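You operate a simulated robot arm through the tools that you are given. There is no shell and no other tool.

You are at the controls of a simulated robot arm. One attempt, no reset.

## Task
Write the card's lot into the cream peg tray, then press READ.
Fine: set the reader dial; each button once; leave the tray on the reader's plate.

The check looks at the end state, three seconds after you hand in, the way a careful person would. Anything else that was tipped, shoved, dropped, spilled or broken makes it a failure.

## Robot
A 7-joint arm with a fingered hand, fixed in place. Base frame: the origin is on the floor under the middle of its stand, x ahead of it, y to its left, z up. Lengths are in cm, angles in degrees, forces in N, time in s.
With the tool pointing down near the work surface it reaches from about 28 to 70 cm from the base axis. Its first joint turns from -166.0 to 166.0 degrees. Payload 4 kg.
The tool frame sits at the grasp point between the pads (the TCP): z along the fingers, y along the line on which they close. The tips reach 2.6 cm beyond it. The gripper opens to 15.6 cm; its body begins 7.3 cm behind the TCP. The gripper is a hand of 4 fingers: y runs from the thumb to the fingers, the wrist lies at [0, 0, -23.9] in the tool frame, and closing takes about 1.5 s.
Orientation is that of the tool frame in the base frame, as a unit quaternion [w, x, y, z]. With the fingers straight down and closing along the base's y, the tool's x points along the base's -x, its y along +y and its z along -z.

## Interface
- The arm moves only by the tool drive_tool. Its argument "deltas" is one flat list of numbers, 6 for each row, row after row: the shift along the base's x, y, z in units of 100 mm (1.0 is 100 mm), then the turn, a rotation vector about the base's x, y, z in units of 45 degrees (1.0 is 45 degrees). In form: [x, y, z, wx, wy, wz, x, y, z, wx, wy, wz, ...]. A call has 1 to 20 rows; each row is the pose to reach, as a shift and turn from the pose commanded when the call began. "claw" is the gripper command, from -1 (fully open) to 1 (shut), values between in proportion, set as the call begins (left out, the last holds). A call with a number of a shift or a turn outside -1 to 1 is refused whole. A row lasts 0.2 s, in which the tool goes at most 5 cm and 8.6 degrees; a call with a longer step from one row to the next is refused whole, and so is a gripper value outside its range. Where a pose cannot be reached the arm comes as near as it can. A force on the tool above 40 N (or 10 N above the force at the start of the call, whichever is more), or a blocked arm, ends the call early, and 0.2 s more pass. The fingers move at their own pace (about 7.2 cm/s each) and stop on an object; they squeeze with about 25 N. The grip force told is the motor's: it shows also when the fingers shut on nothing. Time passes only in rows, and 0.2 s behind the last, so rows that repeat a pose let the fingers close. It gives the time, the measured TCP pose, the force on the tool (base axes), the opening and the grip force at its end, in the units of the frame above (readings bear some noise), with the torque about the TCP (base axes, N m) and any sound that the robot's microphone picked up.
- Cameras (640 x 400 px; columns grow to the right, rows downward): "scene" is fixed at [4.73, -64.8, 138.93]; the picture's right is [0.93, -0.36, 0.00], its down [-0.11, -0.29, -0.95] and it looks along [0.34, 0.89, -0.31] (base axes); focal length 368 px, centre (320, 200). "wrist" rides on the gripper at [5.8, -5.8, -9.1] in the tool frame; the picture's right is [0.71, 0.71, 0.00], its down [-0.53, 0.53, -0.67] and it looks along [-0.47, 0.47, 0.74] (tool axes); focal length 265 px, centre (320, 200). There is no depth. A picture from a camera that has moved, and an enlarged one, comes with that camera's place and axes in the base frame and with its lens.
- capture(camera): a new picture of that camera. It takes no simulated time.
- set_fingers(finger1, finger2, finger3, thumb_bend): sets how far each is bent, from 0 (flat) to 1 (curled in); at 0.3 the hand is open as for a grip, at 0.7 the pads meet at the TCP. One left out holds its place. A second passes; each finger stops where it meets its share of the squeeze, and holds until it gets a number again. A gripper value or a shape takes the hand back. It gives what a move gives, with no picture; readings hold the bend of each and the force on the fingers (four entries, about 0 where the hand has none), thumb and palm.
- preshape(shape): the hand has 4 fingers and takes this shape, open, in about a second: jaw (thumb against the fingers, like two jaws); tri (thumb and two fingers); tip (a fingertip pinch); poke (one finger out to press); point (the index stretched); flat (the hand flat); cup (the hand cupped); fist (a fist). The gripper value then closes the fingers along that shape, each until it touches; the sizes above hold for jaw. It gives what a move gives, with no picture.
- close_up(camera, box): a new picture of the part [left, top, right, bottom] of that camera's present view, enlarged. It takes no simulated time.
- hand_in(): hands the job in; it is judged then, once.

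Places have to be worked out from the pictures, the camera data and where the tool is seen. Open the gripper and draw the arm clear of the work before you hand the job in, unless the task says otherwise.

The tools are called after ">>>" by a JSON object that holds its "fn" and its "kwargs". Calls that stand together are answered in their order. drive_tool: Moves the arm, as the interface text tells. Its arguments: {"type":"object","properties":{"deltas":{"type":"array"},"claw":{"type":"number"}},"required":["deltas"]} The other tools are called the same way: preshape (shape) gives the hand a shape; set_fingers (finger1, finger2, finger3, thumb_bend) moves the fingers one by one; capture (camera) takes a picture; close_up (camera, box) takes an enlarged picture of a part of a camera's view; hand_in () hands the job in.

At the start:

```text
t: 0.0
tcp_pos: [47.82, 7.53, 117.14]
tcp_rot: [0.0, 0.0, 1.0, 0.0]
ft_force: [0.3, -0.1, -0.2]
torque: [0.0, -0.03, -0.01]
width: 15.59
finger_force: 0.0
shape: jaw
bend: [0.3, 0.3, 0.3, 0.3]
finger forces: [0.0, 0.0, 0.0, 0.0, 0.1, 0.0]
```

scene: 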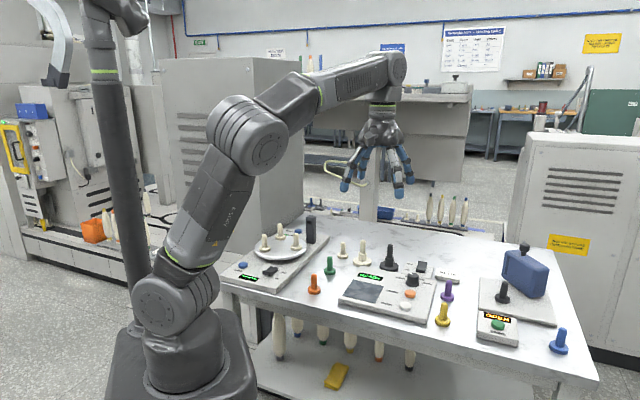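
wrist: 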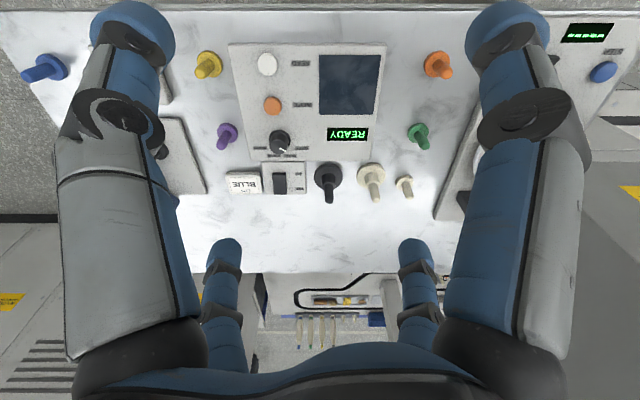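

I'll start by looking closely at the bench from both cameras to identify the items before moving anything.

>>> {"fn": "close_up", "kwargs": {"camera": "scene", "box": [220, 200, 420, 325]}}

>>> {"fn": "close_up", "kwargs": {"camera": "scene", "box": [400, 230, 600, 355]}}

>>> {"fn": "close_up", "kwargs": {"camera": "wrist", "box": [180, 30, 480, 218]}}

>>> {"fn": "close_up", "kwargs": {"camera": "scene", "box": [330, 240, 450, 315]}}

```text
3.20 times, centred on (320, 262) of scene
camera zoom: at [4.73, -64.8, 138.93], right [0.93, -0.36, 0.0], down [-0.11, -0.29, -0.95], along [0.34, 0.89, -0.31], focal length 1179 px, centre (320, 0)
```

zoom: 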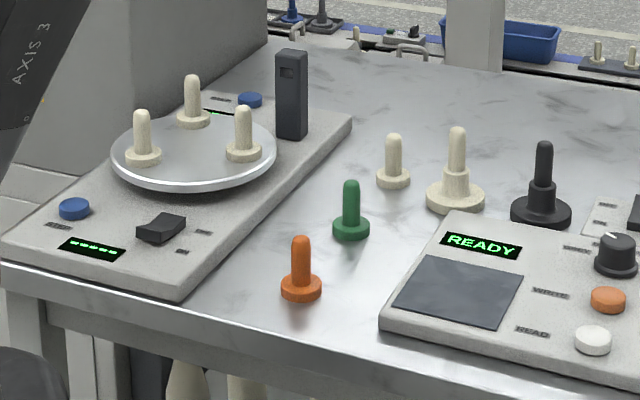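

```text
3.20 times, centred on (500, 292) of scene
camera zoom: at [4.73, -64.8, 138.93], right [0.93, -0.36, 0.0], down [-0.11, -0.29, -0.95], along [0.34, 0.89, -0.31], focal length 1179 px, centre (-256, -96)
```

zoom: 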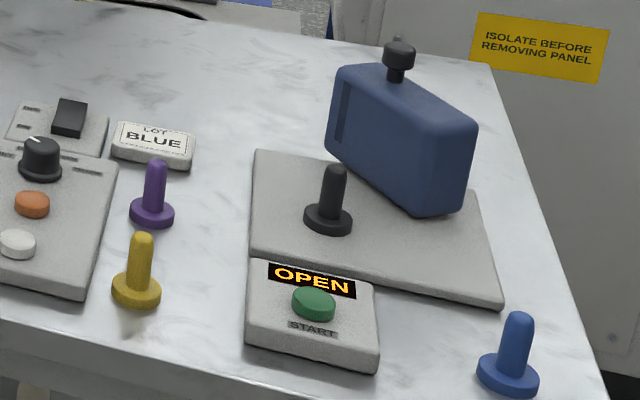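

```text
2.13 times, centred on (330, 124) of wrist
camera zoom: at [42.03, 1.56, 126.28], right [-0.71, 0.71, 0.0], down [0.53, 0.53, 0.67], along [0.47, 0.47, -0.74], focal length 565 px, centre (299, 362)
```

zoom: 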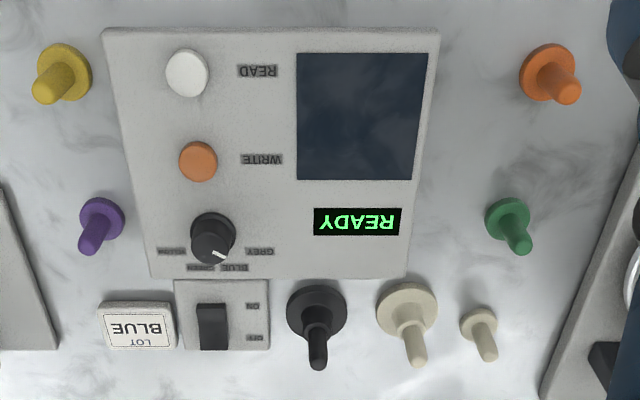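

```text
5.33 times, centred on (390, 278) of scene
camera zoom: at [4.73, -64.8, 138.93], right [0.93, -0.36, 0.0], down [-0.11, -0.29, -0.95], along [0.34, 0.89, -0.31], focal length 1964 px, centre (-53, -213)
```

zoom: 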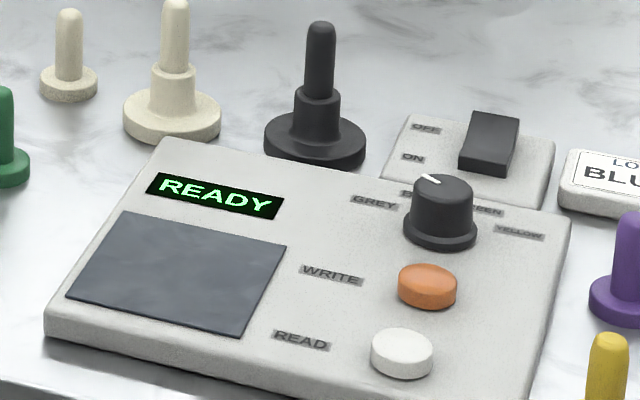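

The card reads BLUE, and the reader shows READY with a GREY/BLUE/GREEN/YELLOW dial. I want to be sure what "peg tray" refers to, so I'll zoom in on the two-tier pieces, the background and the device on the left.

>>> {"fn": "close_up", "kwargs": {"camera": "scene", "box": [300, 190, 480, 302]}}

>>> {"fn": "close_up", "kwargs": {"camera": "scene", "box": [380, 170, 500, 245]}}

>>> {"fn": "close_up", "kwargs": {"camera": "scene", "box": [220, 210, 330, 280]}}

>>> {"fn": "close_up", "kwargs": {"camera": "wrist", "box": [230, 120, 330, 200]}}

>>> {"fn": "close_up", "kwargs": {"camera": "scene", "box": [60, 170, 220, 270]}}

>>> {"fn": "close_up", "kwargs": {"camera": "scene", "box": [260, 300, 420, 400]}}

```text
3.56 times, centred on (390, 246) of scene
camera zoom: at [4.73, -64.8, 138.93], right [0.93, -0.36, 0.0], down [-0.11, -0.29, -0.95], along [0.34, 0.89, -0.31], focal length 1310 px, centre (71, 36)
```

zoom: 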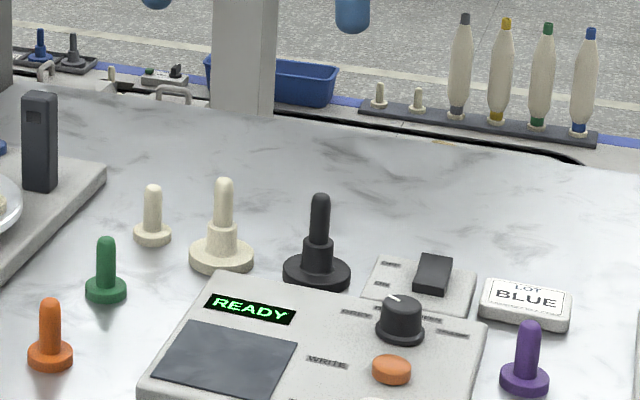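

```text
5.33 times, centred on (440, 208) of scene
camera zoom: at [4.73, -64.8, 138.93], right [0.93, -0.36, 0.0], down [-0.11, -0.29, -0.95], along [0.34, 0.89, -0.31], focal length 1964 px, centre (-320, 160)
```

zoom: 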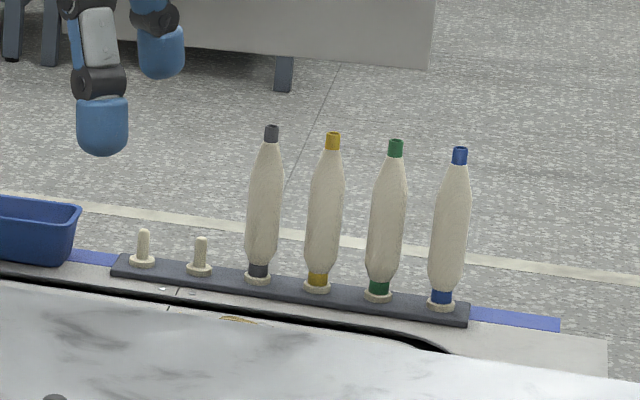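

```text
5.71 times, centred on (275, 245) of scene
camera zoom: at [4.73, -64.8, 138.93], right [0.93, -0.36, 0.0], down [-0.11, -0.29, -0.95], along [0.34, 0.89, -0.31], focal length 2105 px, centre (577, -57)
```

zoom: 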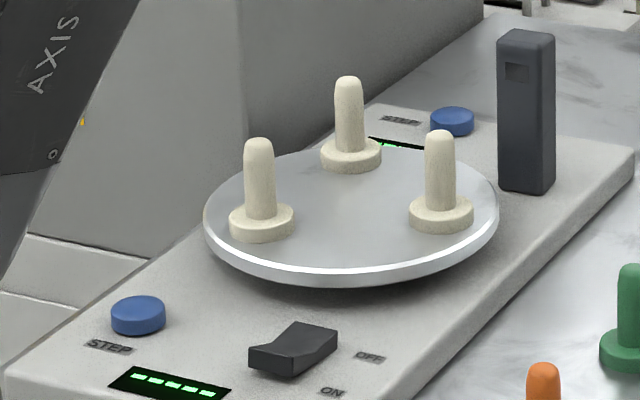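

```text
5.00 times, centred on (280, 160) of wrist
camera zoom: at [42.03, 1.56, 126.28], right [-0.71, 0.71, 0.0], down [0.53, 0.53, 0.67], along [0.47, 0.47, -0.74], focal length 1327 px, centre (520, 400)
```

zoom: 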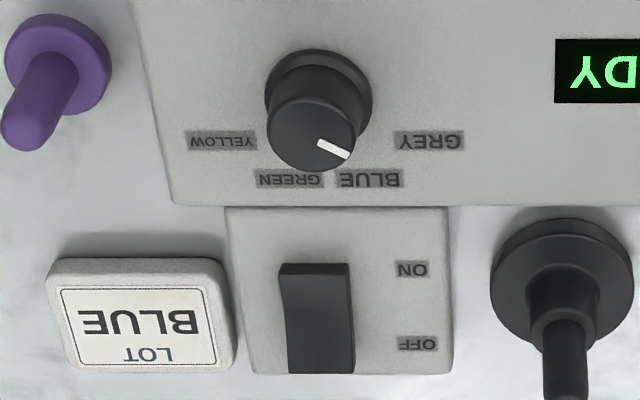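

```text
4.00 times, centred on (140, 220) of scene
camera zoom: at [4.73, -64.8, 138.93], right [0.93, -0.36, 0.0], down [-0.11, -0.29, -0.95], along [0.34, 0.89, -0.31], focal length 1473 px, centre (1040, 120)
```

zoom: 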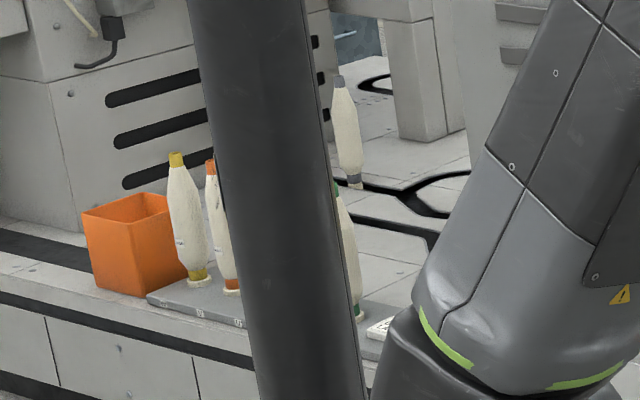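

```text
4.00 times, centred on (340, 350) of scene
camera zoom: at [4.73, -64.8, 138.93], right [0.93, -0.36, 0.0], down [-0.11, -0.29, -0.95], along [0.34, 0.89, -0.31], focal length 1473 px, centre (240, -400)
```

zoom: 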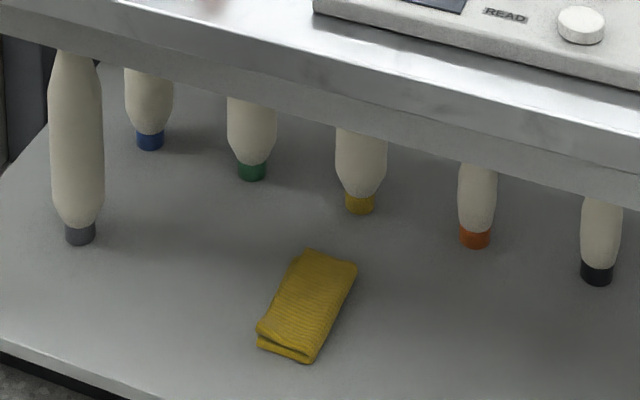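

This looks like a bobbin-winding bench. The two-tier pieces (cream and black) have wide discs like winder peg trays, while the small coloured ones are plain pegs. I'll move the wrist camera over the cream pieces for a closer look before deciding.

>>> {"fn": "drive_tool", "kwargs": {"deltas": [0, 0.3, -0.3, 0, 0, 0, 0, 0.6, -0.6, 0, 0, 0, 0, 0.9, -0.9, 0, 0, 0, 0, 1.0, -1.0, 0, 0, 0]}}

>>> {"fn": "close_up", "kwargs": {"camera": "scene", "box": [300, 190, 360, 228]}}

```text
t: 1.0
tcp_pos: [47.89, 17.34, 107.24]
tcp_rot: [0.001, 0.001, 1.0, 0.0]
ft_force: [0.2, 0.3, -0.4]
torque: [0.0, 0.02, -0.03]
width: 15.59
finger_force: 0.1
shape: jaw
bend: [0.3, 0.3, 0.3, 0.3]
finger forces: [0.1, 0.0, 0.0, 0.1, 0.1, 0.1]
```

```text
10.53 times, centred on (330, 209) of scene
camera zoom: at [4.73, -64.8, 138.93], right [0.93, -0.36, 0.0], down [-0.11, -0.29, -0.95], along [0.34, 0.89, -0.31], focal length 3877 px, centre (215, 105)
```

zoom: 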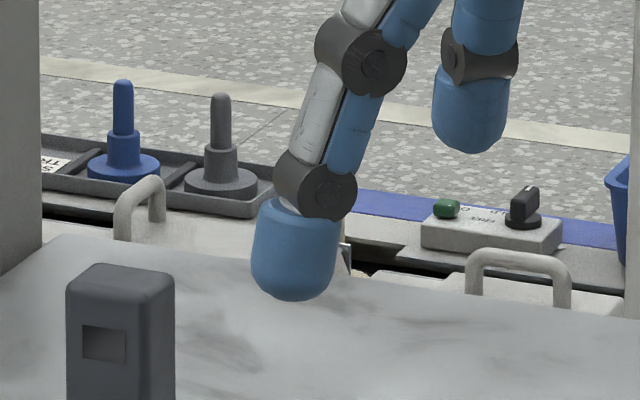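

The background bin holds two-tier blue and grey pieces and has a label that may say "TRAYS". I'll zoom in on it, since it would settle which shape is a peg tray.

>>> {"fn": "close_up", "kwargs": {"camera": "scene", "box": [290, 196, 322, 216]}}

>>> {"fn": "close_up", "kwargs": {"camera": "scene", "box": [440, 20, 510, 75]}}

>>> {"fn": "capture", "kwargs": {"camera": "wrist"}}

>>> {"fn": "capture", "kwargs": {"camera": "scene"}}

```text
16.00 times, centred on (306, 206) of scene
camera zoom: at [4.73, -64.8, 138.93], right [0.93, -0.36, 0.0], down [-0.11, -0.29, -0.95], along [0.34, 0.89, -0.31], focal length 5893 px, centre (544, 104)
```

zoom: 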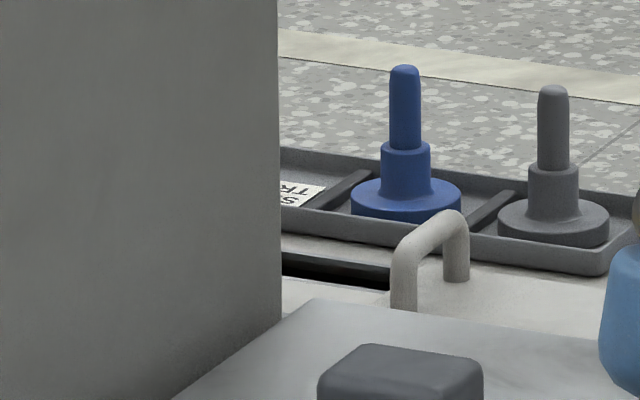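

```text
7.27 times, centred on (475, 48) of scene
camera zoom: at [4.73, -64.8, 138.93], right [0.93, -0.36, 0.0], down [-0.11, -0.29, -0.95], along [0.34, 0.89, -0.31], focal length 2679 px, centre (-807, 1309)
```

zoom: 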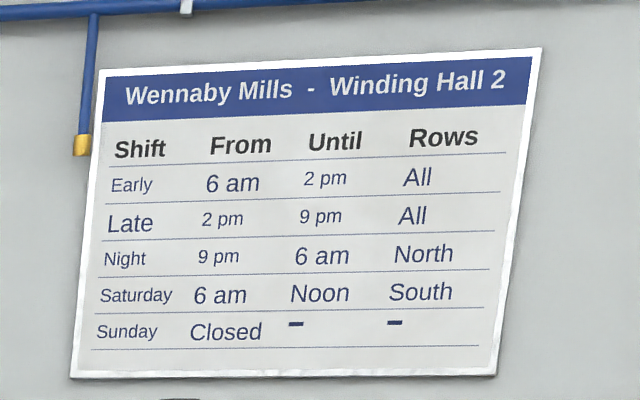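

```text
taken
camera wrist: at [42.15, 11.59, 116.35], right [-0.71, 0.71, 0.0], down [0.53, 0.53, 0.67], along [0.47, 0.47, -0.74], focal length 265 px, centre (320, 200)
```

wrist: 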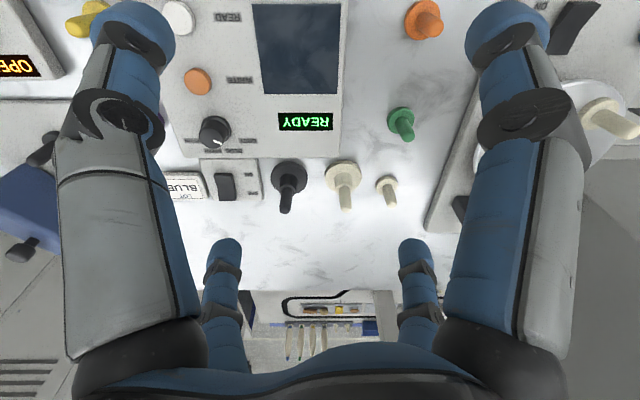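

```text
taken
```

scene: 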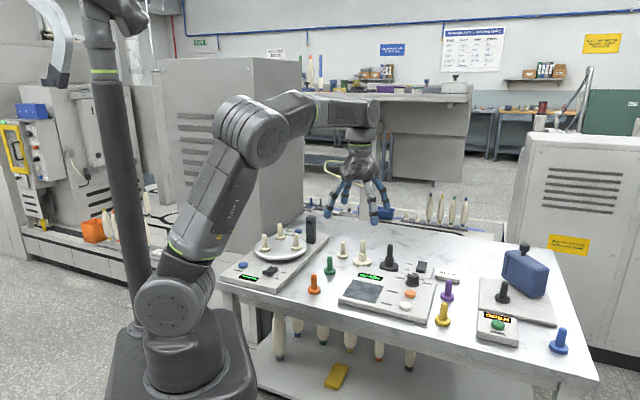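

The background bin of two-tier pieces has a label starting "S.. / TR..", probably "SPARE TRAYS". That makes the large cream two-tier piece the cream peg tray. Next I'll take close-ups from this pose to locate the parts.

>>> {"fn": "close_up", "kwargs": {"camera": "wrist", "box": [180, 80, 340, 220]}}

>>> {"fn": "close_up", "kwargs": {"camera": "wrist", "box": [260, 80, 460, 220]}}

>>> {"fn": "close_up", "kwargs": {"camera": "wrist", "box": [160, 0, 360, 125]}}

```text
2.86 times, centred on (260, 150) of wrist
camera zoom: at [42.15, 11.59, 116.35], right [-0.71, 0.71, 0.0], down [0.53, 0.53, 0.67], along [0.47, 0.47, -0.74], focal length 758 px, centre (491, 343)
```

zoom: 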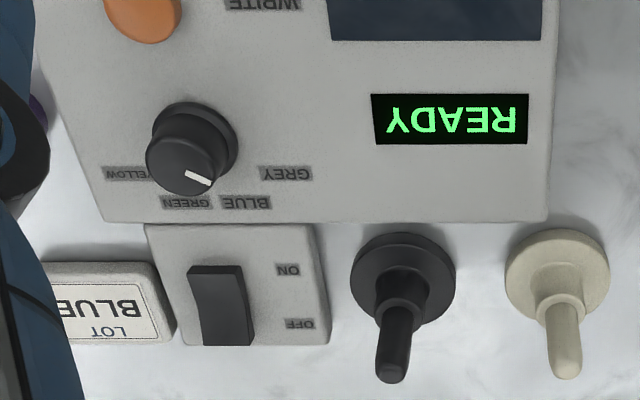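

```text
2.86 times, centred on (360, 150) of wrist
camera zoom: at [42.15, 11.59, 116.35], right [-0.71, 0.71, 0.0], down [0.53, 0.53, 0.67], along [0.47, 0.47, -0.74], focal length 758 px, centre (206, 343)
```

zoom: 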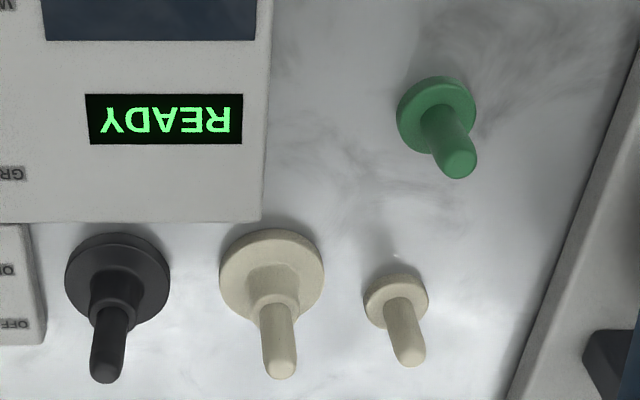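

```text
3.20 times, centred on (260, 62) of wrist
camera zoom: at [42.15, 11.59, 116.35], right [-0.71, 0.71, 0.0], down [0.53, 0.53, 0.67], along [0.47, 0.47, -0.74], focal length 849 px, centre (512, 640)
```

zoom: 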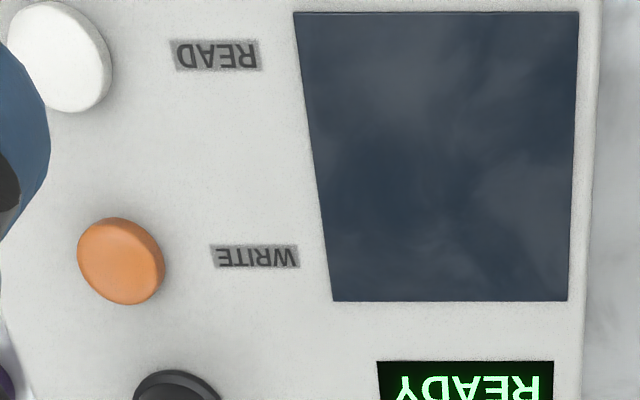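

Comparing the two wrist views, I put the cream tray near (58.4, 33.3), the reader plate centre near (49.5, 15.5), the dial near (64.9, 13.8), WRITE near (60.2, 8.7) and READ near (56, 4.1). The dial pointer seems to be at GREY, so I'll move in for a closer look at it.

>>> {"fn": "drive_tool", "kwargs": {"deltas": [0.35, -0.15, -0.25, 0, 0, 0, 0.7, -0.35, -0.5, 0, 0, 0, 1.0, -0.55, -0.75, 0, 0, 0, 1.0, -0.6, -0.9, 0, 0, 0, 1.0, -0.6, -0.9, 0, 0, 0]}}

>>> {"fn": "capture", "kwargs": {"camera": "wrist"}}

>>> {"fn": "close_up", "kwargs": {"camera": "wrist", "box": [200, 80, 440, 230]}}

```text
t: 2.2
tcp_pos: [57.96, 11.33, 98.31]
tcp_rot: [0.0, 0.001, 1.0, 0.0]
ft_force: [-0.2, 0.0, -0.4]
torque: [-0.02, 0.02, 0.04]
width: 15.6
finger_force: 0.1
shape: jaw
bend: [0.3, 0.3, 0.3, 0.3]
finger forces: [0.0, 0.0, 0.0, 0.1, 0.0, 0.0]
```

```text
taken
camera wrist: at [52.2, 5.35, 107.41], right [-0.71, 0.71, 0.0], down [0.53, 0.53, 0.67], along [0.47, 0.47, -0.74], focal length 265 px, centre (320, 200)
```

wrist: 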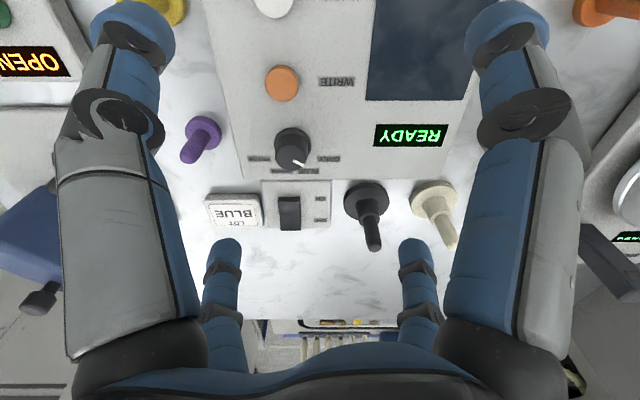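

```text
2.67 times, centred on (320, 155) of wrist
camera zoom: at [52.2, 5.35, 107.41], right [-0.71, 0.71, 0.0], down [0.53, 0.53, 0.67], along [0.47, 0.47, -0.74], focal length 708 px, centre (320, 320)
```

zoom: 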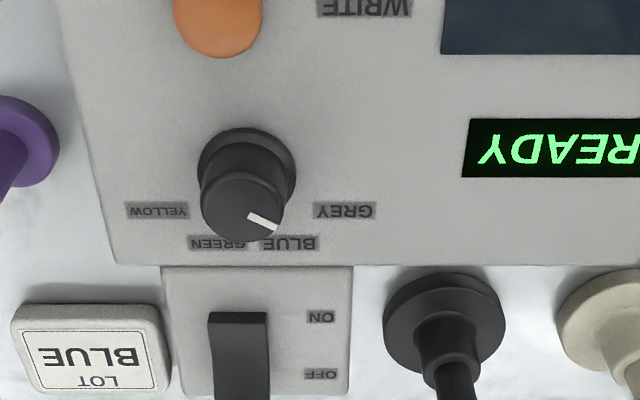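

The dial pointer is at about 105° in the base frame, which is the GREY label. BLUE is at about 65°, so the dial needs roughly a 40° clockwise turn. Before going near anything, I'll partly close the fingers in the air to see how the hand shapes itself.

>>> {"fn": "drive_tool", "kwargs": {"deltas": [0, 0, 0, 0, 0, 0, 0, 0, 0, 0, 0, 0, 0, 0, 0, 0, 0, 0, 0, 0, 0, 0, 0, 0, 0, 0, 0, 0, 0, 0], "claw": 0.4}}

>>> {"fn": "capture", "kwargs": {"camera": "wrist"}}

>>> {"fn": "close_up", "kwargs": {"camera": "scene", "box": [300, 110, 460, 230]}}

```text
t: 3.4
tcp_pos: [57.96, 11.29, 98.15]
tcp_rot: [0.0, 0.0, 1.0, 0.0]
ft_force: [-1.0, 0.3, 0.1]
torque: [-0.04, -0.04, 0.03]
width: 4.72
finger_force: 0.0
shape: jaw
bend: [0.47, 0.47, 0.47, 0.7]
finger forces: [0.0, 0.0, 0.1, 0.0, 0.0, 0.0]
```

```text
taken
camera wrist: at [52.18, 5.37, 107.43], right [-0.71, 0.71, 0.0], down [0.53, 0.53, 0.67], along [0.47, 0.47, -0.74], focal length 265 px, centre (320, 200)
```

wrist: 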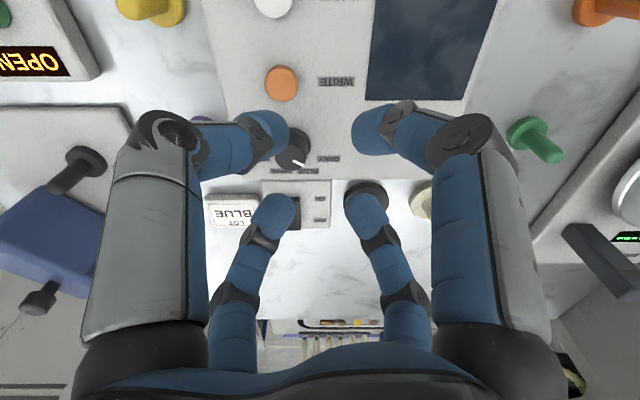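

```text
3.33 times, centred on (380, 170) of scene
camera zoom: at [4.73, -64.8, 138.93], right [0.93, -0.36, 0.0], down [-0.11, -0.29, -0.95], along [0.34, 0.89, -0.31], focal length 1228 px, centre (120, 300)
```

zoom: 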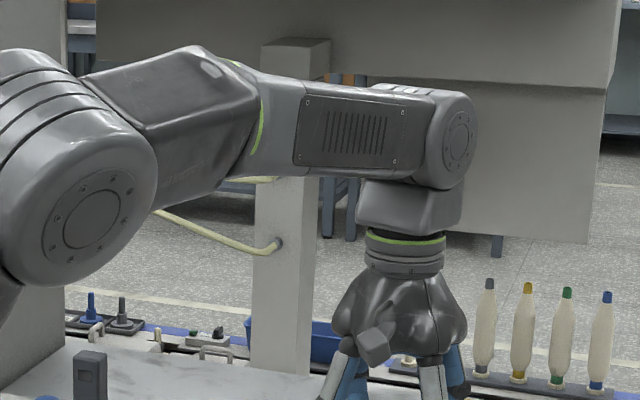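

The four digits close symmetrically toward the TCP, and the tips sit about 2.6 cm below it. I'll move above the dial at about (64.7, 13.7), pre-rotated +20° with a moderate opening, so a 40° clockwise turn stays clear of the WRITE button.

>>> {"fn": "drive_tool", "kwargs": {"deltas": [0.2, 0.08, -0.1, 0, 0, 0.12, 0.4, 0.16, -0.25, 0, 0, 0.25, 0.6, 0.22, -0.4, 0, 0, 0.36, 0.67, 0.24, -0.5, 0, 0, 0.444, 0.67, 0.24, -0.5, 0, 0, 0.444], "claw": 0.15}}

>>> {"fn": "capture", "kwargs": {"camera": "wrist"}}

>>> {"fn": "close_up", "kwargs": {"camera": "wrist", "box": [240, 70, 400, 170]}}

>>> {"fn": "close_up", "kwargs": {"camera": "scene", "box": [340, 200, 480, 300]}}

```text
t: 4.6
tcp_pos: [64.43, 13.68, 93.21]
tcp_rot: [0.0, -0.174, 0.985, 0.0]
ft_force: [0.3, -0.6, -0.3]
torque: [0.05, -0.01, -0.02]
width: 6.6
finger_force: 0.0
shape: jaw
bend: [0.4, 0.4, 0.4, 0.7]
finger forces: [0.1, 0.1, 0.1, 0.1, 0.1, 0.1]
```

```text
taken
camera wrist: at [61.02, 6.22, 102.29], right [-0.91, 0.42, 0.0], down [0.31, 0.67, 0.67], along [0.28, 0.61, -0.74], focal length 265 px, centre (320, 200)
```

wrist: 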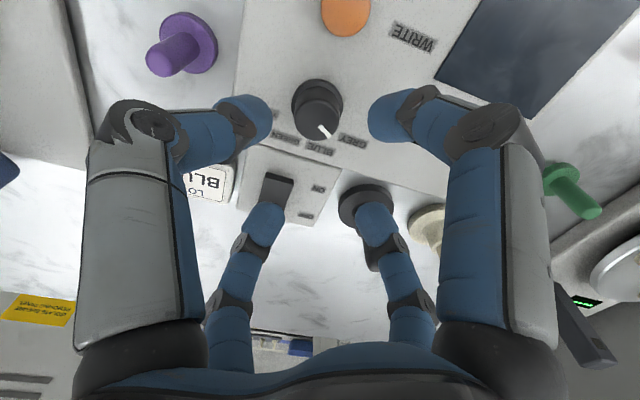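

```text
4.00 times, centred on (320, 120) of wrist
camera zoom: at [61.02, 6.22, 102.29], right [-0.91, 0.42, 0.0], down [0.31, 0.67, 0.67], along [0.28, 0.61, -0.74], focal length 1062 px, centre (320, 520)
```

zoom: 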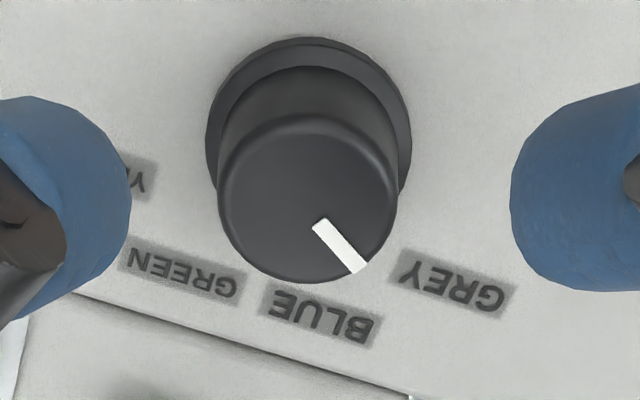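

```text
4.00 times, centred on (410, 250) of scene
camera zoom: at [4.73, -64.8, 138.93], right [0.93, -0.36, 0.0], down [-0.11, -0.29, -0.95], along [0.34, 0.89, -0.31], focal length 1473 px, centre (-40, 0)
```

zoom: 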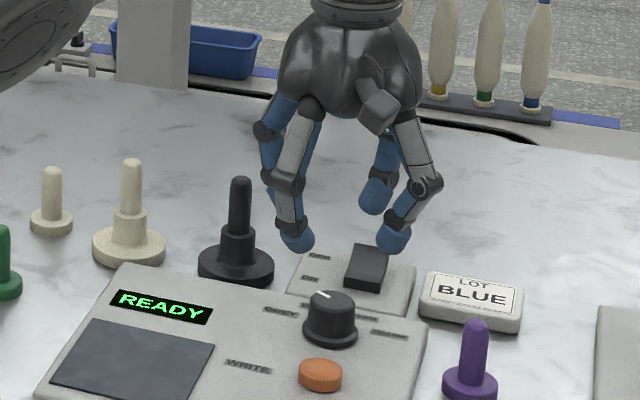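

The dial axis works out to (64.66, 13.53) with its top near z=85.0. I'll shift by (+0.18, −0.13) and come down in two stages.

>>> {"fn": "drive_tool", "kwargs": {"deltas": [0.018, -0.013, -0.15, 0, 0, 0, 0.018, -0.013, -0.3, 0, 0, 0, 0.018, -0.013, -0.45, 0, 0, 0, 0.018, -0.013, -0.5, 0, 0, 0, 0.018, -0.013, -0.5, 0, 0, 0]}}

>>> {"fn": "capture", "kwargs": {"camera": "wrist"}}

>>> {"fn": "close_up", "kwargs": {"camera": "wrist", "box": [220, 80, 420, 205]}}

>>> {"fn": "close_up", "kwargs": {"camera": "scene", "box": [360, 220, 460, 300]}}

```text
t: 5.8
tcp_pos: [64.66, 13.63, 87.99]
tcp_rot: [0.0, -0.174, 0.985, 0.0]
ft_force: [1.0, -0.2, 0.1]
torque: [-0.02, -0.02, -0.06]
width: 6.6
finger_force: 0.0
shape: jaw
bend: [0.4, 0.4, 0.4, 0.7]
finger forces: [0.1, 0.0, 0.1, 0.1, 0.0, 0.0]
```

```text
taken
camera wrist: at [61.28, 6.12, 97.24], right [-0.91, 0.42, 0.0], down [0.31, 0.67, 0.67], along [0.28, 0.61, -0.74], focal length 265 px, centre (320, 200)
```

wrist: 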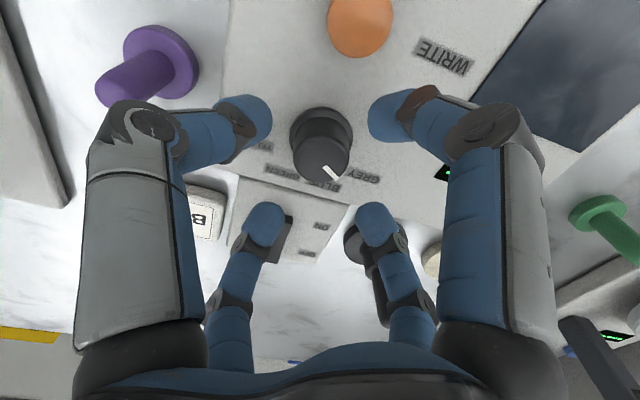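

```text
3.20 times, centred on (320, 142) of wrist
camera zoom: at [61.28, 6.12, 97.24], right [-0.91, 0.42, 0.0], down [0.31, 0.67, 0.67], along [0.28, 0.61, -0.74], focal length 849 px, centre (320, 384)
```

zoom: 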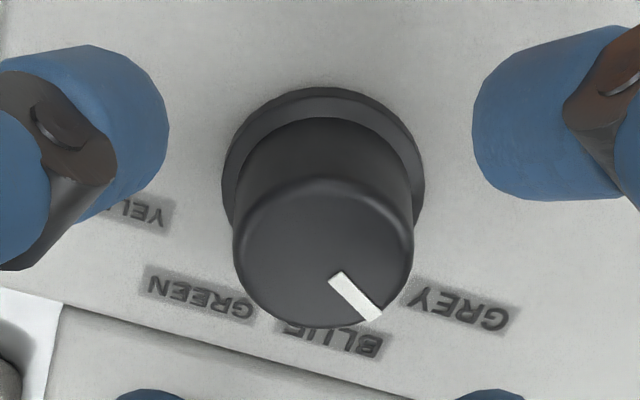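

```text
5.00 times, centred on (410, 260) of scene
camera zoom: at [4.73, -64.8, 138.93], right [0.93, -0.36, 0.0], down [-0.11, -0.29, -0.95], along [0.34, 0.89, -0.31], focal length 1842 px, centre (-130, -100)
```

zoom: 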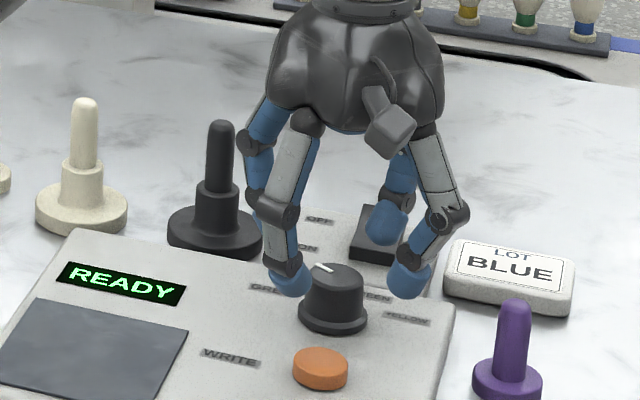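

The knob is centred between the fingers to within about 1 mm. I'll lower 2.8 cm so the tips surround it just above the reader surface, and watch the force.

>>> {"fn": "drive_tool", "kwargs": {"deltas": [-0.005, -0.01, -0.1, 0, 0, 0, -0.005, -0.01, -0.2, 0, 0, 0, -0.005, -0.01, -0.28, 0, 0, 0, -0.005, -0.01, -0.28, 0, 0, 0]}}

>>> {"fn": "close_up", "kwargs": {"camera": "wrist", "box": [200, 80, 440, 230]}}

>>> {"fn": "close_up", "kwargs": {"camera": "scene", "box": [360, 220, 460, 300]}}

```text
t: 6.8
tcp_pos: [64.6, 13.61, 85.3]
tcp_rot: [-0.001, -0.174, 0.985, 0.0]
ft_force: [0.2, -0.2, 0.2]
torque: [0.01, 0.02, 0.01]
width: 6.56
finger_force: 0.0
shape: jaw
bend: [0.4, 0.4, 0.4, 0.7]
finger forces: [0.1, 0.0, 0.0, 0.0, 0.0, 0.1]
```

```text
2.67 times, centred on (320, 155) of wrist
camera zoom: at [61.17, 6.05, 94.42], right [-0.91, 0.42, 0.0], down [0.31, 0.67, 0.67], along [0.28, 0.61, -0.74], focal length 708 px, centre (320, 320)
```

zoom: 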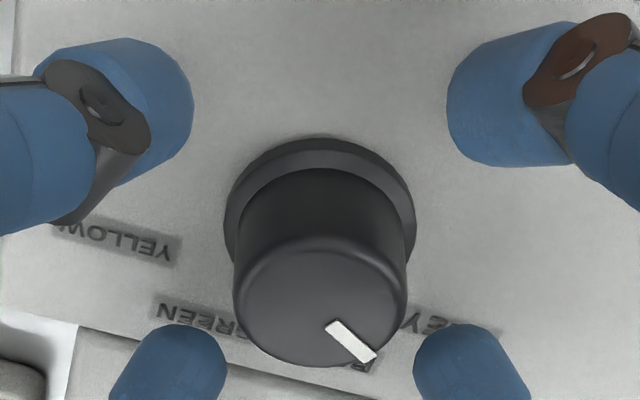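

```text
5.00 times, centred on (410, 260) of scene
camera zoom: at [4.73, -64.8, 138.93], right [0.93, -0.36, 0.0], down [-0.11, -0.29, -0.95], along [0.34, 0.89, -0.31], focal length 1842 px, centre (-130, -100)
```

zoom: 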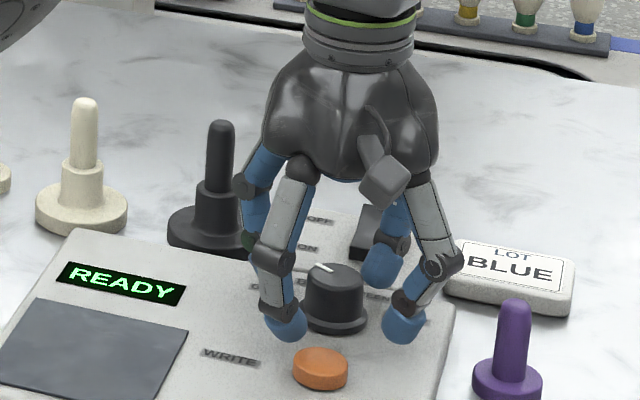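

The tips now surround the knob with no contact force. I'll close the fingers on it and hold.

>>> {"fn": "drive_tool", "kwargs": {"deltas": [0, 0, 0, 0, 0, 0, 0, 0, 0, 0, 0, 0, 0, 0, 0, 0, 0, 0, 0, 0, 0, 0, 0, 0, 0, 0, 0, 0, 0, 0], "claw": 0.7}}

>>> {"fn": "close_up", "kwargs": {"camera": "wrist", "box": [200, 80, 440, 230]}}

>>> {"fn": "close_up", "kwargs": {"camera": "scene", "box": [360, 220, 460, 300]}}

```text
t: 8.0
tcp_pos: [64.7, 13.54, 85.3]
tcp_rot: [0.0, -0.173, 0.985, 0.0]
ft_force: [0.8, 0.3, -3.7]
torque: [0.04, -0.05, 0.04]
width: 2.56
finger_force: 24.8
shape: jaw
bend: [0.76, 0.76, 0.76, 0.7]
finger forces: [20.8, 22.8, 23.4, 0.0, 21.7, 0.1]
```

```text
2.67 times, centred on (320, 155) of wrist
camera zoom: at [61.17, 6.05, 94.4], right [-0.91, 0.42, 0.0], down [0.31, 0.67, 0.67], along [0.28, 0.61, -0.74], focal length 708 px, centre (320, 320)
```

zoom: 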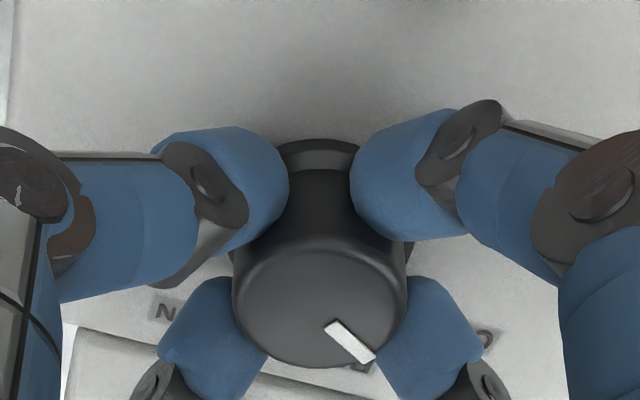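

```text
5.00 times, centred on (410, 260) of scene
camera zoom: at [4.73, -64.8, 138.93], right [0.93, -0.36, 0.0], down [-0.11, -0.29, -0.95], along [0.34, 0.89, -0.31], focal length 1842 px, centre (-130, -100)
```

zoom: 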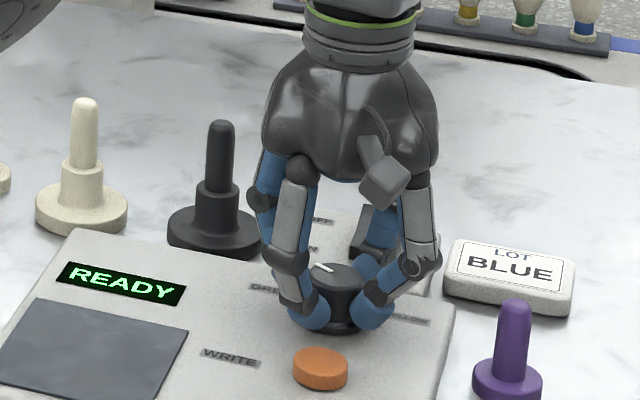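

All four digits hold the knob at about 22 N each. Now I'll turn it 40° clockwise in small steps.

>>> {"fn": "drive_tool", "kwargs": {"deltas": [0, 0, 0, 0, 0, -0.1, 0, 0, 0, 0, 0, -0.2, 0, 0, 0, 0, 0, -0.3, 0, 0, 0, 0, 0, -0.4, 0, 0, 0, 0, 0, -0.5, 0, 0, 0, 0, 0, -0.6, 0, 0, 0, 0, 0, -0.7, 0, 0, 0, 0, 0, -0.8, 0, 0, 0, 0, 0, -0.89, 0, 0, 0, 0, 0, -0.89]}}

>>> {"fn": "capture", "kwargs": {"camera": "wrist"}}

>>> {"fn": "close_up", "kwargs": {"camera": "scene", "box": [340, 220, 460, 310]}}

```text
t: 10.2
tcp_pos: [64.61, 13.61, 85.23]
tcp_rot: [-0.001, 0.174, 0.985, 0.0]
ft_force: [-6.7, 6.7, -8.9]
torque: [0.13, 0.13, -0.03]
width: 2.55
finger_force: 25.4
shape: jaw
bend: [0.76, 0.76, 0.76, 0.7]
finger forces: [25.2, 25.1, 22.0, 0.0, 21.9, 0.0]
```

```text
taken
camera wrist: at [57.17, 10.09, 94.43], right [-0.42, 0.91, 0.0], down [0.68, 0.31, 0.67], along [0.6, 0.28, -0.74], focal length 265 px, centre (320, 200)
```

wrist: 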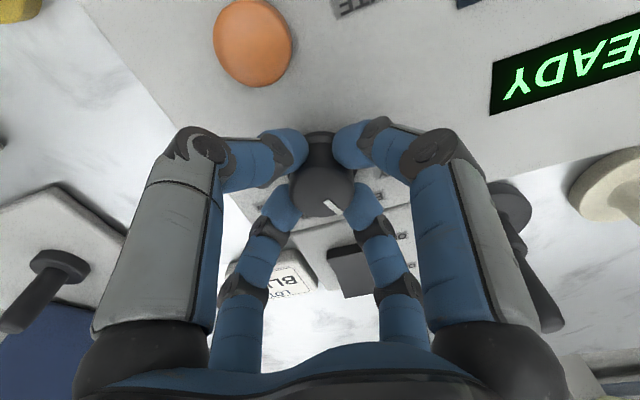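

```text
4.44 times, centred on (400, 265) of scene
camera zoom: at [4.73, -64.8, 138.93], right [0.93, -0.36, 0.0], down [-0.11, -0.29, -0.95], along [0.34, 0.89, -0.31], focal length 1637 px, centre (-36, -89)
```

zoom: 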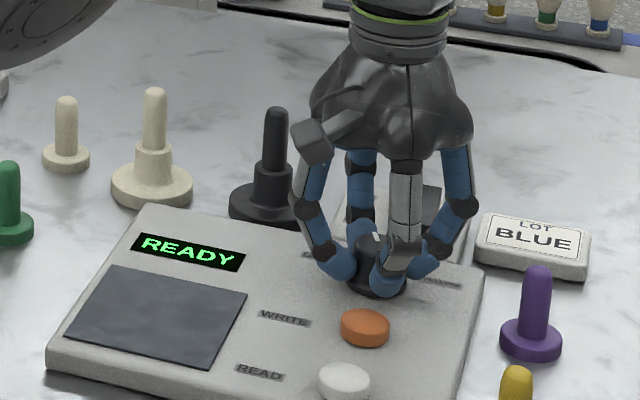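

The knob turned with the hand. I'll open the fingers a little, rise straight up, and look at where the pointer ended up.

>>> {"fn": "drive_tool", "kwargs": {"deltas": [0, 0, 0, 0, 0, 0, 0, 0, 0, 0, 0, 0, 0, 0, 0, 0, 0, 0, 0, 0, 0, 0, 0, 0], "claw": 0.25}}

>>> {"fn": "drive_tool", "kwargs": {"deltas": [0, 0, 0.15, 0, 0, 0, 0, 0, 0.35, 0, 0, 0, 0, 0, 0.6, 0, 0, 0, 0, 0, 0.8, 0, 0, 0, 0, 0, 0.8, 0, 0, 0]}}

>>> {"fn": "capture", "kwargs": {"camera": "wrist"}}

>>> {"fn": "close_up", "kwargs": {"camera": "wrist", "box": [240, 70, 400, 170]}}

>>> {"fn": "close_up", "kwargs": {"camera": "scene", "box": [340, 230, 460, 310]}}

```text
t: 11.2
tcp_pos: [64.65, 13.48, 85.47]
tcp_rot: [0.0, 0.175, 0.985, 0.0]
ft_force: [-0.6, 0.9, 1.5]
torque: [0.0, -0.02, 0.01]
width: 5.8
finger_force: 0.1
shape: jaw
bend: [0.43, 0.43, 0.43, 0.7]
finger forces: [0.0, 0.0, 0.1, 0.0, 0.0, 0.1]
```

```text
t: 12.4
tcp_pos: [64.56, 13.65, 93.53]
tcp_rot: [0.001, 0.174, 0.985, 0.0]
ft_force: [-0.4, -0.1, -1.3]
torque: [-0.03, 0.01, 0.02]
width: 5.82
finger_force: 0.0
shape: jaw
bend: [0.43, 0.43, 0.43, 0.7]
finger forces: [0.1, 0.0, 0.1, 0.0, 0.0, 0.0]
```

```text
taken
camera wrist: at [57.16, 10.05, 102.55], right [-0.42, 0.91, 0.0], down [0.67, 0.31, 0.67], along [0.61, 0.28, -0.74], focal length 265 px, centre (320, 200)
```

wrist: 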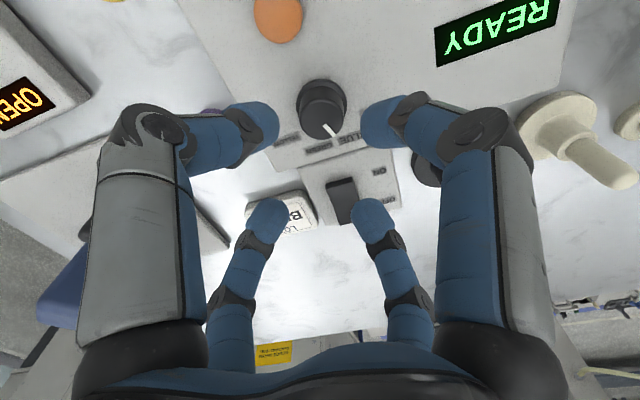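

```text
4.00 times, centred on (320, 120) of wrist
camera zoom: at [57.16, 10.05, 102.55], right [-0.42, 0.91, 0.0], down [0.67, 0.31, 0.67], along [0.61, 0.28, -0.74], focal length 1062 px, centre (320, 520)
```

zoom: 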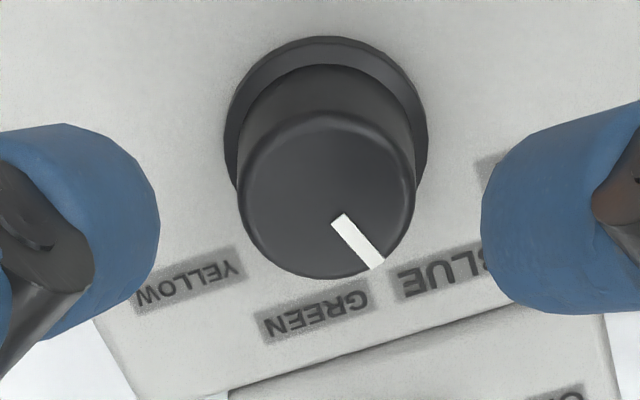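

```text
5.00 times, centred on (400, 270) of scene
camera zoom: at [4.73, -64.8, 138.93], right [0.93, -0.36, 0.0], down [-0.11, -0.29, -0.95], along [0.34, 0.89, -0.31], focal length 1842 px, centre (-80, -150)
```

zoom: 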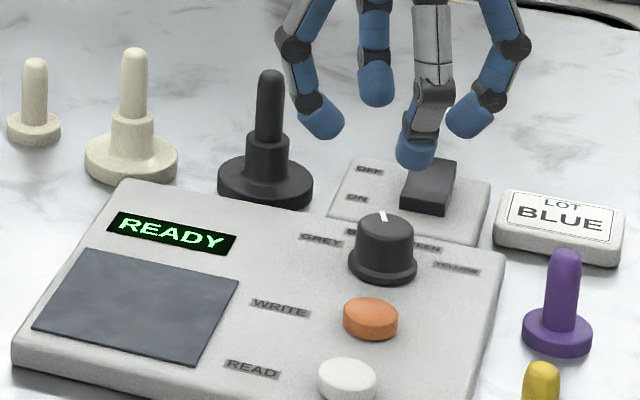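

The pointer now sits near BLUE, roughly 60–65° by my estimate. I'll zoom in further to check the alignment, and confirm the reader hasn't shifted.

>>> {"fn": "close_up", "kwargs": {"camera": "wrist", "box": [285, 75, 365, 155]}}

>>> {"fn": "close_up", "kwargs": {"camera": "scene", "box": [385, 258, 445, 298]}}

```text
5.00 times, centred on (325, 115) of wrist
camera zoom: at [57.16, 10.05, 102.55], right [-0.42, 0.91, 0.0], down [0.67, 0.31, 0.67], along [0.61, 0.28, -0.74], focal length 1327 px, centre (295, 625)
```

zoom: 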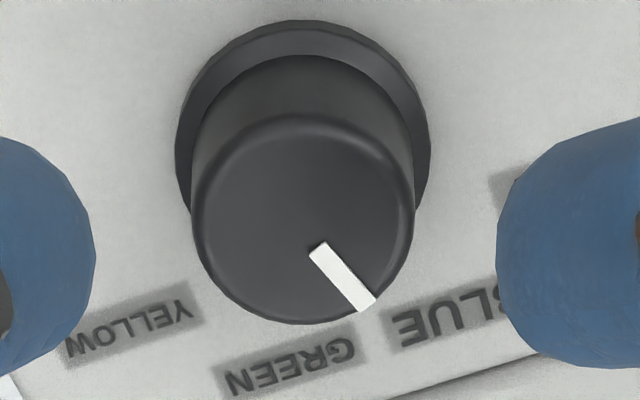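

```text
10.00 times, centred on (415, 278) of scene
camera zoom: at [4.73, -64.8, 138.93], right [0.93, -0.36, 0.0], down [-0.11, -0.29, -0.95], along [0.34, 0.89, -0.31], focal length 3683 px, centre (-630, -580)
```

zoom: 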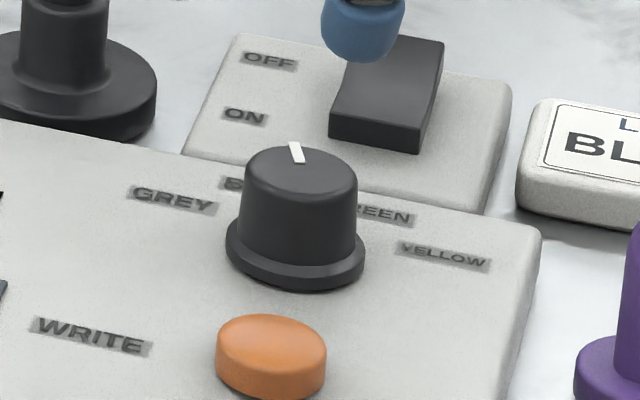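

The pointer direction measures about 64–65° from two views, which matches BLUE, and the reader hasn't moved. Next I'll travel at a safe height toward the cream tray, turning the hand so its fingers fall between the neighbouring pieces.

>>> {"fn": "drive_tool", "kwargs": {"deltas": [-0.05, 0.2, 0.2, 0, 0, 0.08, -0.15, 0.5, 0.3, 0, 0, 0.16, -0.25, 0.8, 0.3, 0, 0, 0.24, -0.31, 1.0, 0.3, 0, 0, 0.311, -0.31, 1.0, 0.3, 0, 0, 0.311]}}

>>> {"fn": "capture", "kwargs": {"camera": "wrist"}}

```text
t: 13.6
tcp_pos: [61.55, 23.68, 96.33]
tcp_rot: [0.0, 0.053, 0.999, 0.0]
ft_force: [-0.1, 0.2, -0.1]
torque: [0.0, -0.01, -0.02]
width: 5.83
finger_force: 0.1
shape: jaw
bend: [0.43, 0.43, 0.43, 0.7]
finger forces: [0.0, 0.1, 0.1, 0.0, 0.0, 0.0]
```

```text
taken
camera wrist: at [55.17, 18.5, 105.46], right [-0.63, 0.78, 0.0], down [0.58, 0.47, 0.67], along [0.52, 0.42, -0.74], focal length 265 px, centre (320, 200)
```

wrist: 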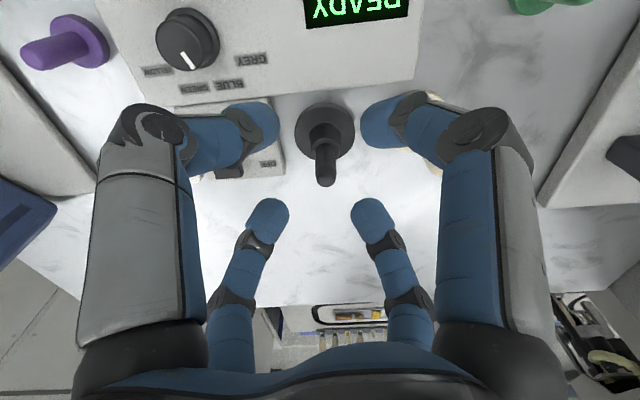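

I'm over the area near the black tray, so I'll continue at the same height to above the cream tray.

>>> {"fn": "drive_tool", "kwargs": {"deltas": [-0.1, 0.32, 0, 0, 0, 0, -0.2, 0.64, 0, 0, 0, 0, -0.31, 0.96, 0, 0, 0, 0, -0.31, 0.96, 0, 0, 0, 0]}}

>>> {"fn": "capture", "kwargs": {"camera": "wrist"}}

>>> {"fn": "close_up", "kwargs": {"camera": "wrist", "box": [220, 60, 420, 185]}}

>>> {"fn": "close_up", "kwargs": {"camera": "scene", "box": [300, 190, 420, 280]}}

```text
t: 14.6
tcp_pos: [58.47, 33.34, 96.15]
tcp_rot: [0.0, 0.053, 0.999, 0.0]
ft_force: [0.2, 0.7, 0.6]
torque: [0.01, -0.01, -0.01]
width: 5.81
finger_force: 0.2
shape: jaw
bend: [0.43, 0.43, 0.43, 0.7]
finger forces: [0.0, 0.0, 0.1, 0.0, 0.1, 0.1]
```

```text
taken
camera wrist: at [52.18, 28.21, 105.29], right [-0.63, 0.78, 0.0], down [0.58, 0.47, 0.67], along [0.52, 0.42, -0.74], focal length 265 px, centre (320, 200)
```

wrist: 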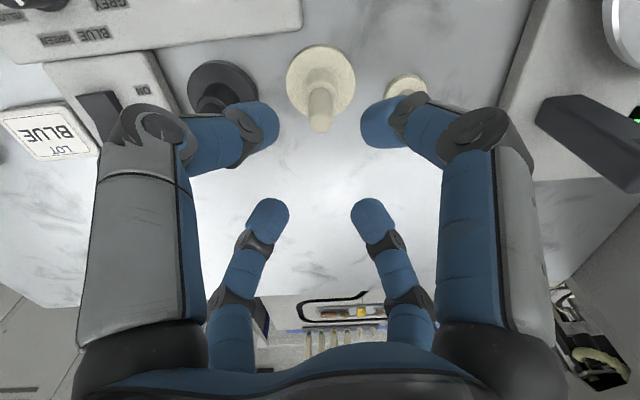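

```text
3.20 times, centred on (320, 122) of wrist
camera zoom: at [52.18, 28.21, 105.29], right [-0.63, 0.78, 0.0], down [0.58, 0.47, 0.67], along [0.52, 0.42, -0.74], focal length 849 px, centre (320, 448)
```

zoom: 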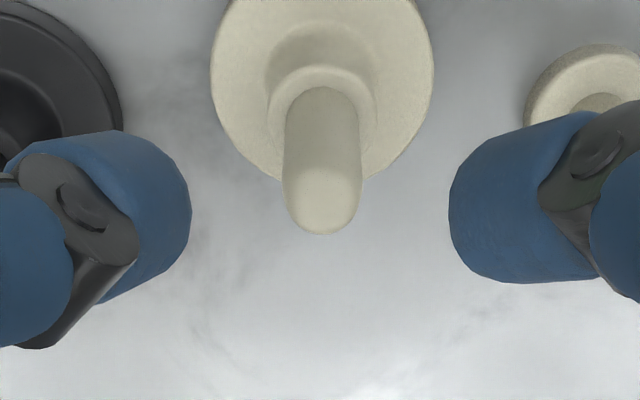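

```text
4.44 times, centred on (360, 235) of scene
camera zoom: at [4.73, -64.8, 138.93], right [0.93, -0.36, 0.0], down [-0.11, -0.29, -0.95], along [0.34, 0.89, -0.31], focal length 1637 px, centre (142, 44)
```

zoom: 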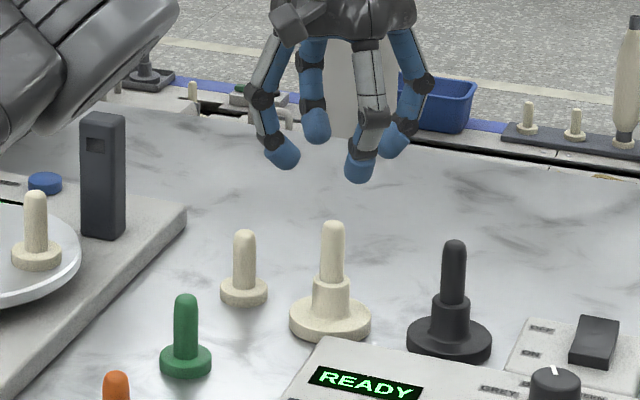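

The peg is centred under the hand: I measure its axis at (58.5, 33.4) against a TCP of (58.55, 33.37). The peg spans about z=83 to 89. I'll descend the first part and check.

>>> {"fn": "drive_tool", "kwargs": {"deltas": [0, 0, -0.15, 0, 0, 0, 0, 0, -0.3, 0, 0, 0, 0, 0, -0.45, 0, 0, 0, 0, 0, -0.5, 0, 0, 0, 0, 0, -0.5, 0, 0, 0]}}

>>> {"fn": "capture", "kwargs": {"camera": "wrist"}}

>>> {"fn": "close_up", "kwargs": {"camera": "wrist", "box": [200, 80, 440, 230]}}

>>> {"fn": "close_up", "kwargs": {"camera": "scene", "box": [310, 190, 430, 280]}}

```text
t: 15.8
tcp_pos: [58.34, 33.16, 91.14]
tcp_rot: [0.0, 0.053, 0.999, -0.001]
ft_force: [0.1, -0.3, -0.3]
torque: [0.01, 0.0, 0.02]
width: 5.82
finger_force: 0.0
shape: jaw
bend: [0.43, 0.43, 0.43, 0.7]
finger forces: [0.0, 0.1, 0.0, 0.0, 0.0, 0.0]
```

```text
taken
camera wrist: at [52.06, 27.93, 100.33], right [-0.63, 0.78, 0.0], down [0.58, 0.47, 0.67], along [0.52, 0.42, -0.74], focal length 265 px, centre (320, 200)
```

wrist: 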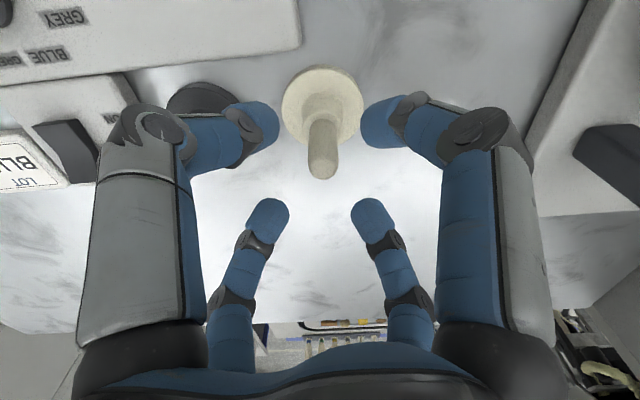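

```text
2.67 times, centred on (320, 155) of wrist
camera zoom: at [52.06, 27.93, 100.33], right [-0.63, 0.78, 0.0], down [0.58, 0.47, 0.67], along [0.52, 0.42, -0.74], focal length 708 px, centre (320, 320)
```

zoom: 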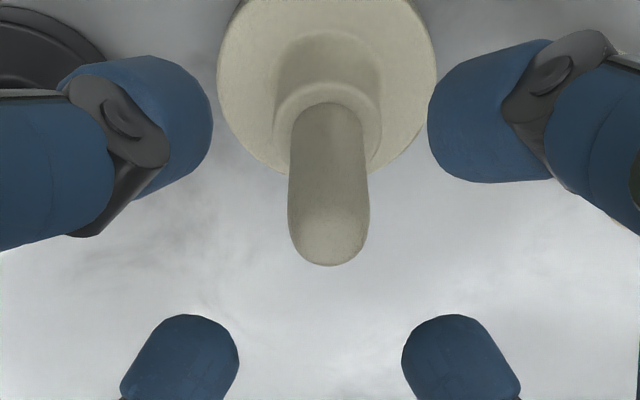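

```text
4.44 times, centred on (370, 235) of scene
camera zoom: at [4.73, -64.8, 138.93], right [0.93, -0.36, 0.0], down [-0.11, -0.29, -0.95], along [0.34, 0.89, -0.31], focal length 1637 px, centre (98, 44)
```

zoom: 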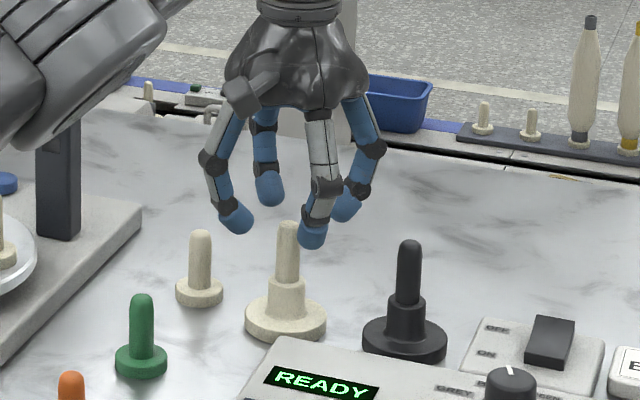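

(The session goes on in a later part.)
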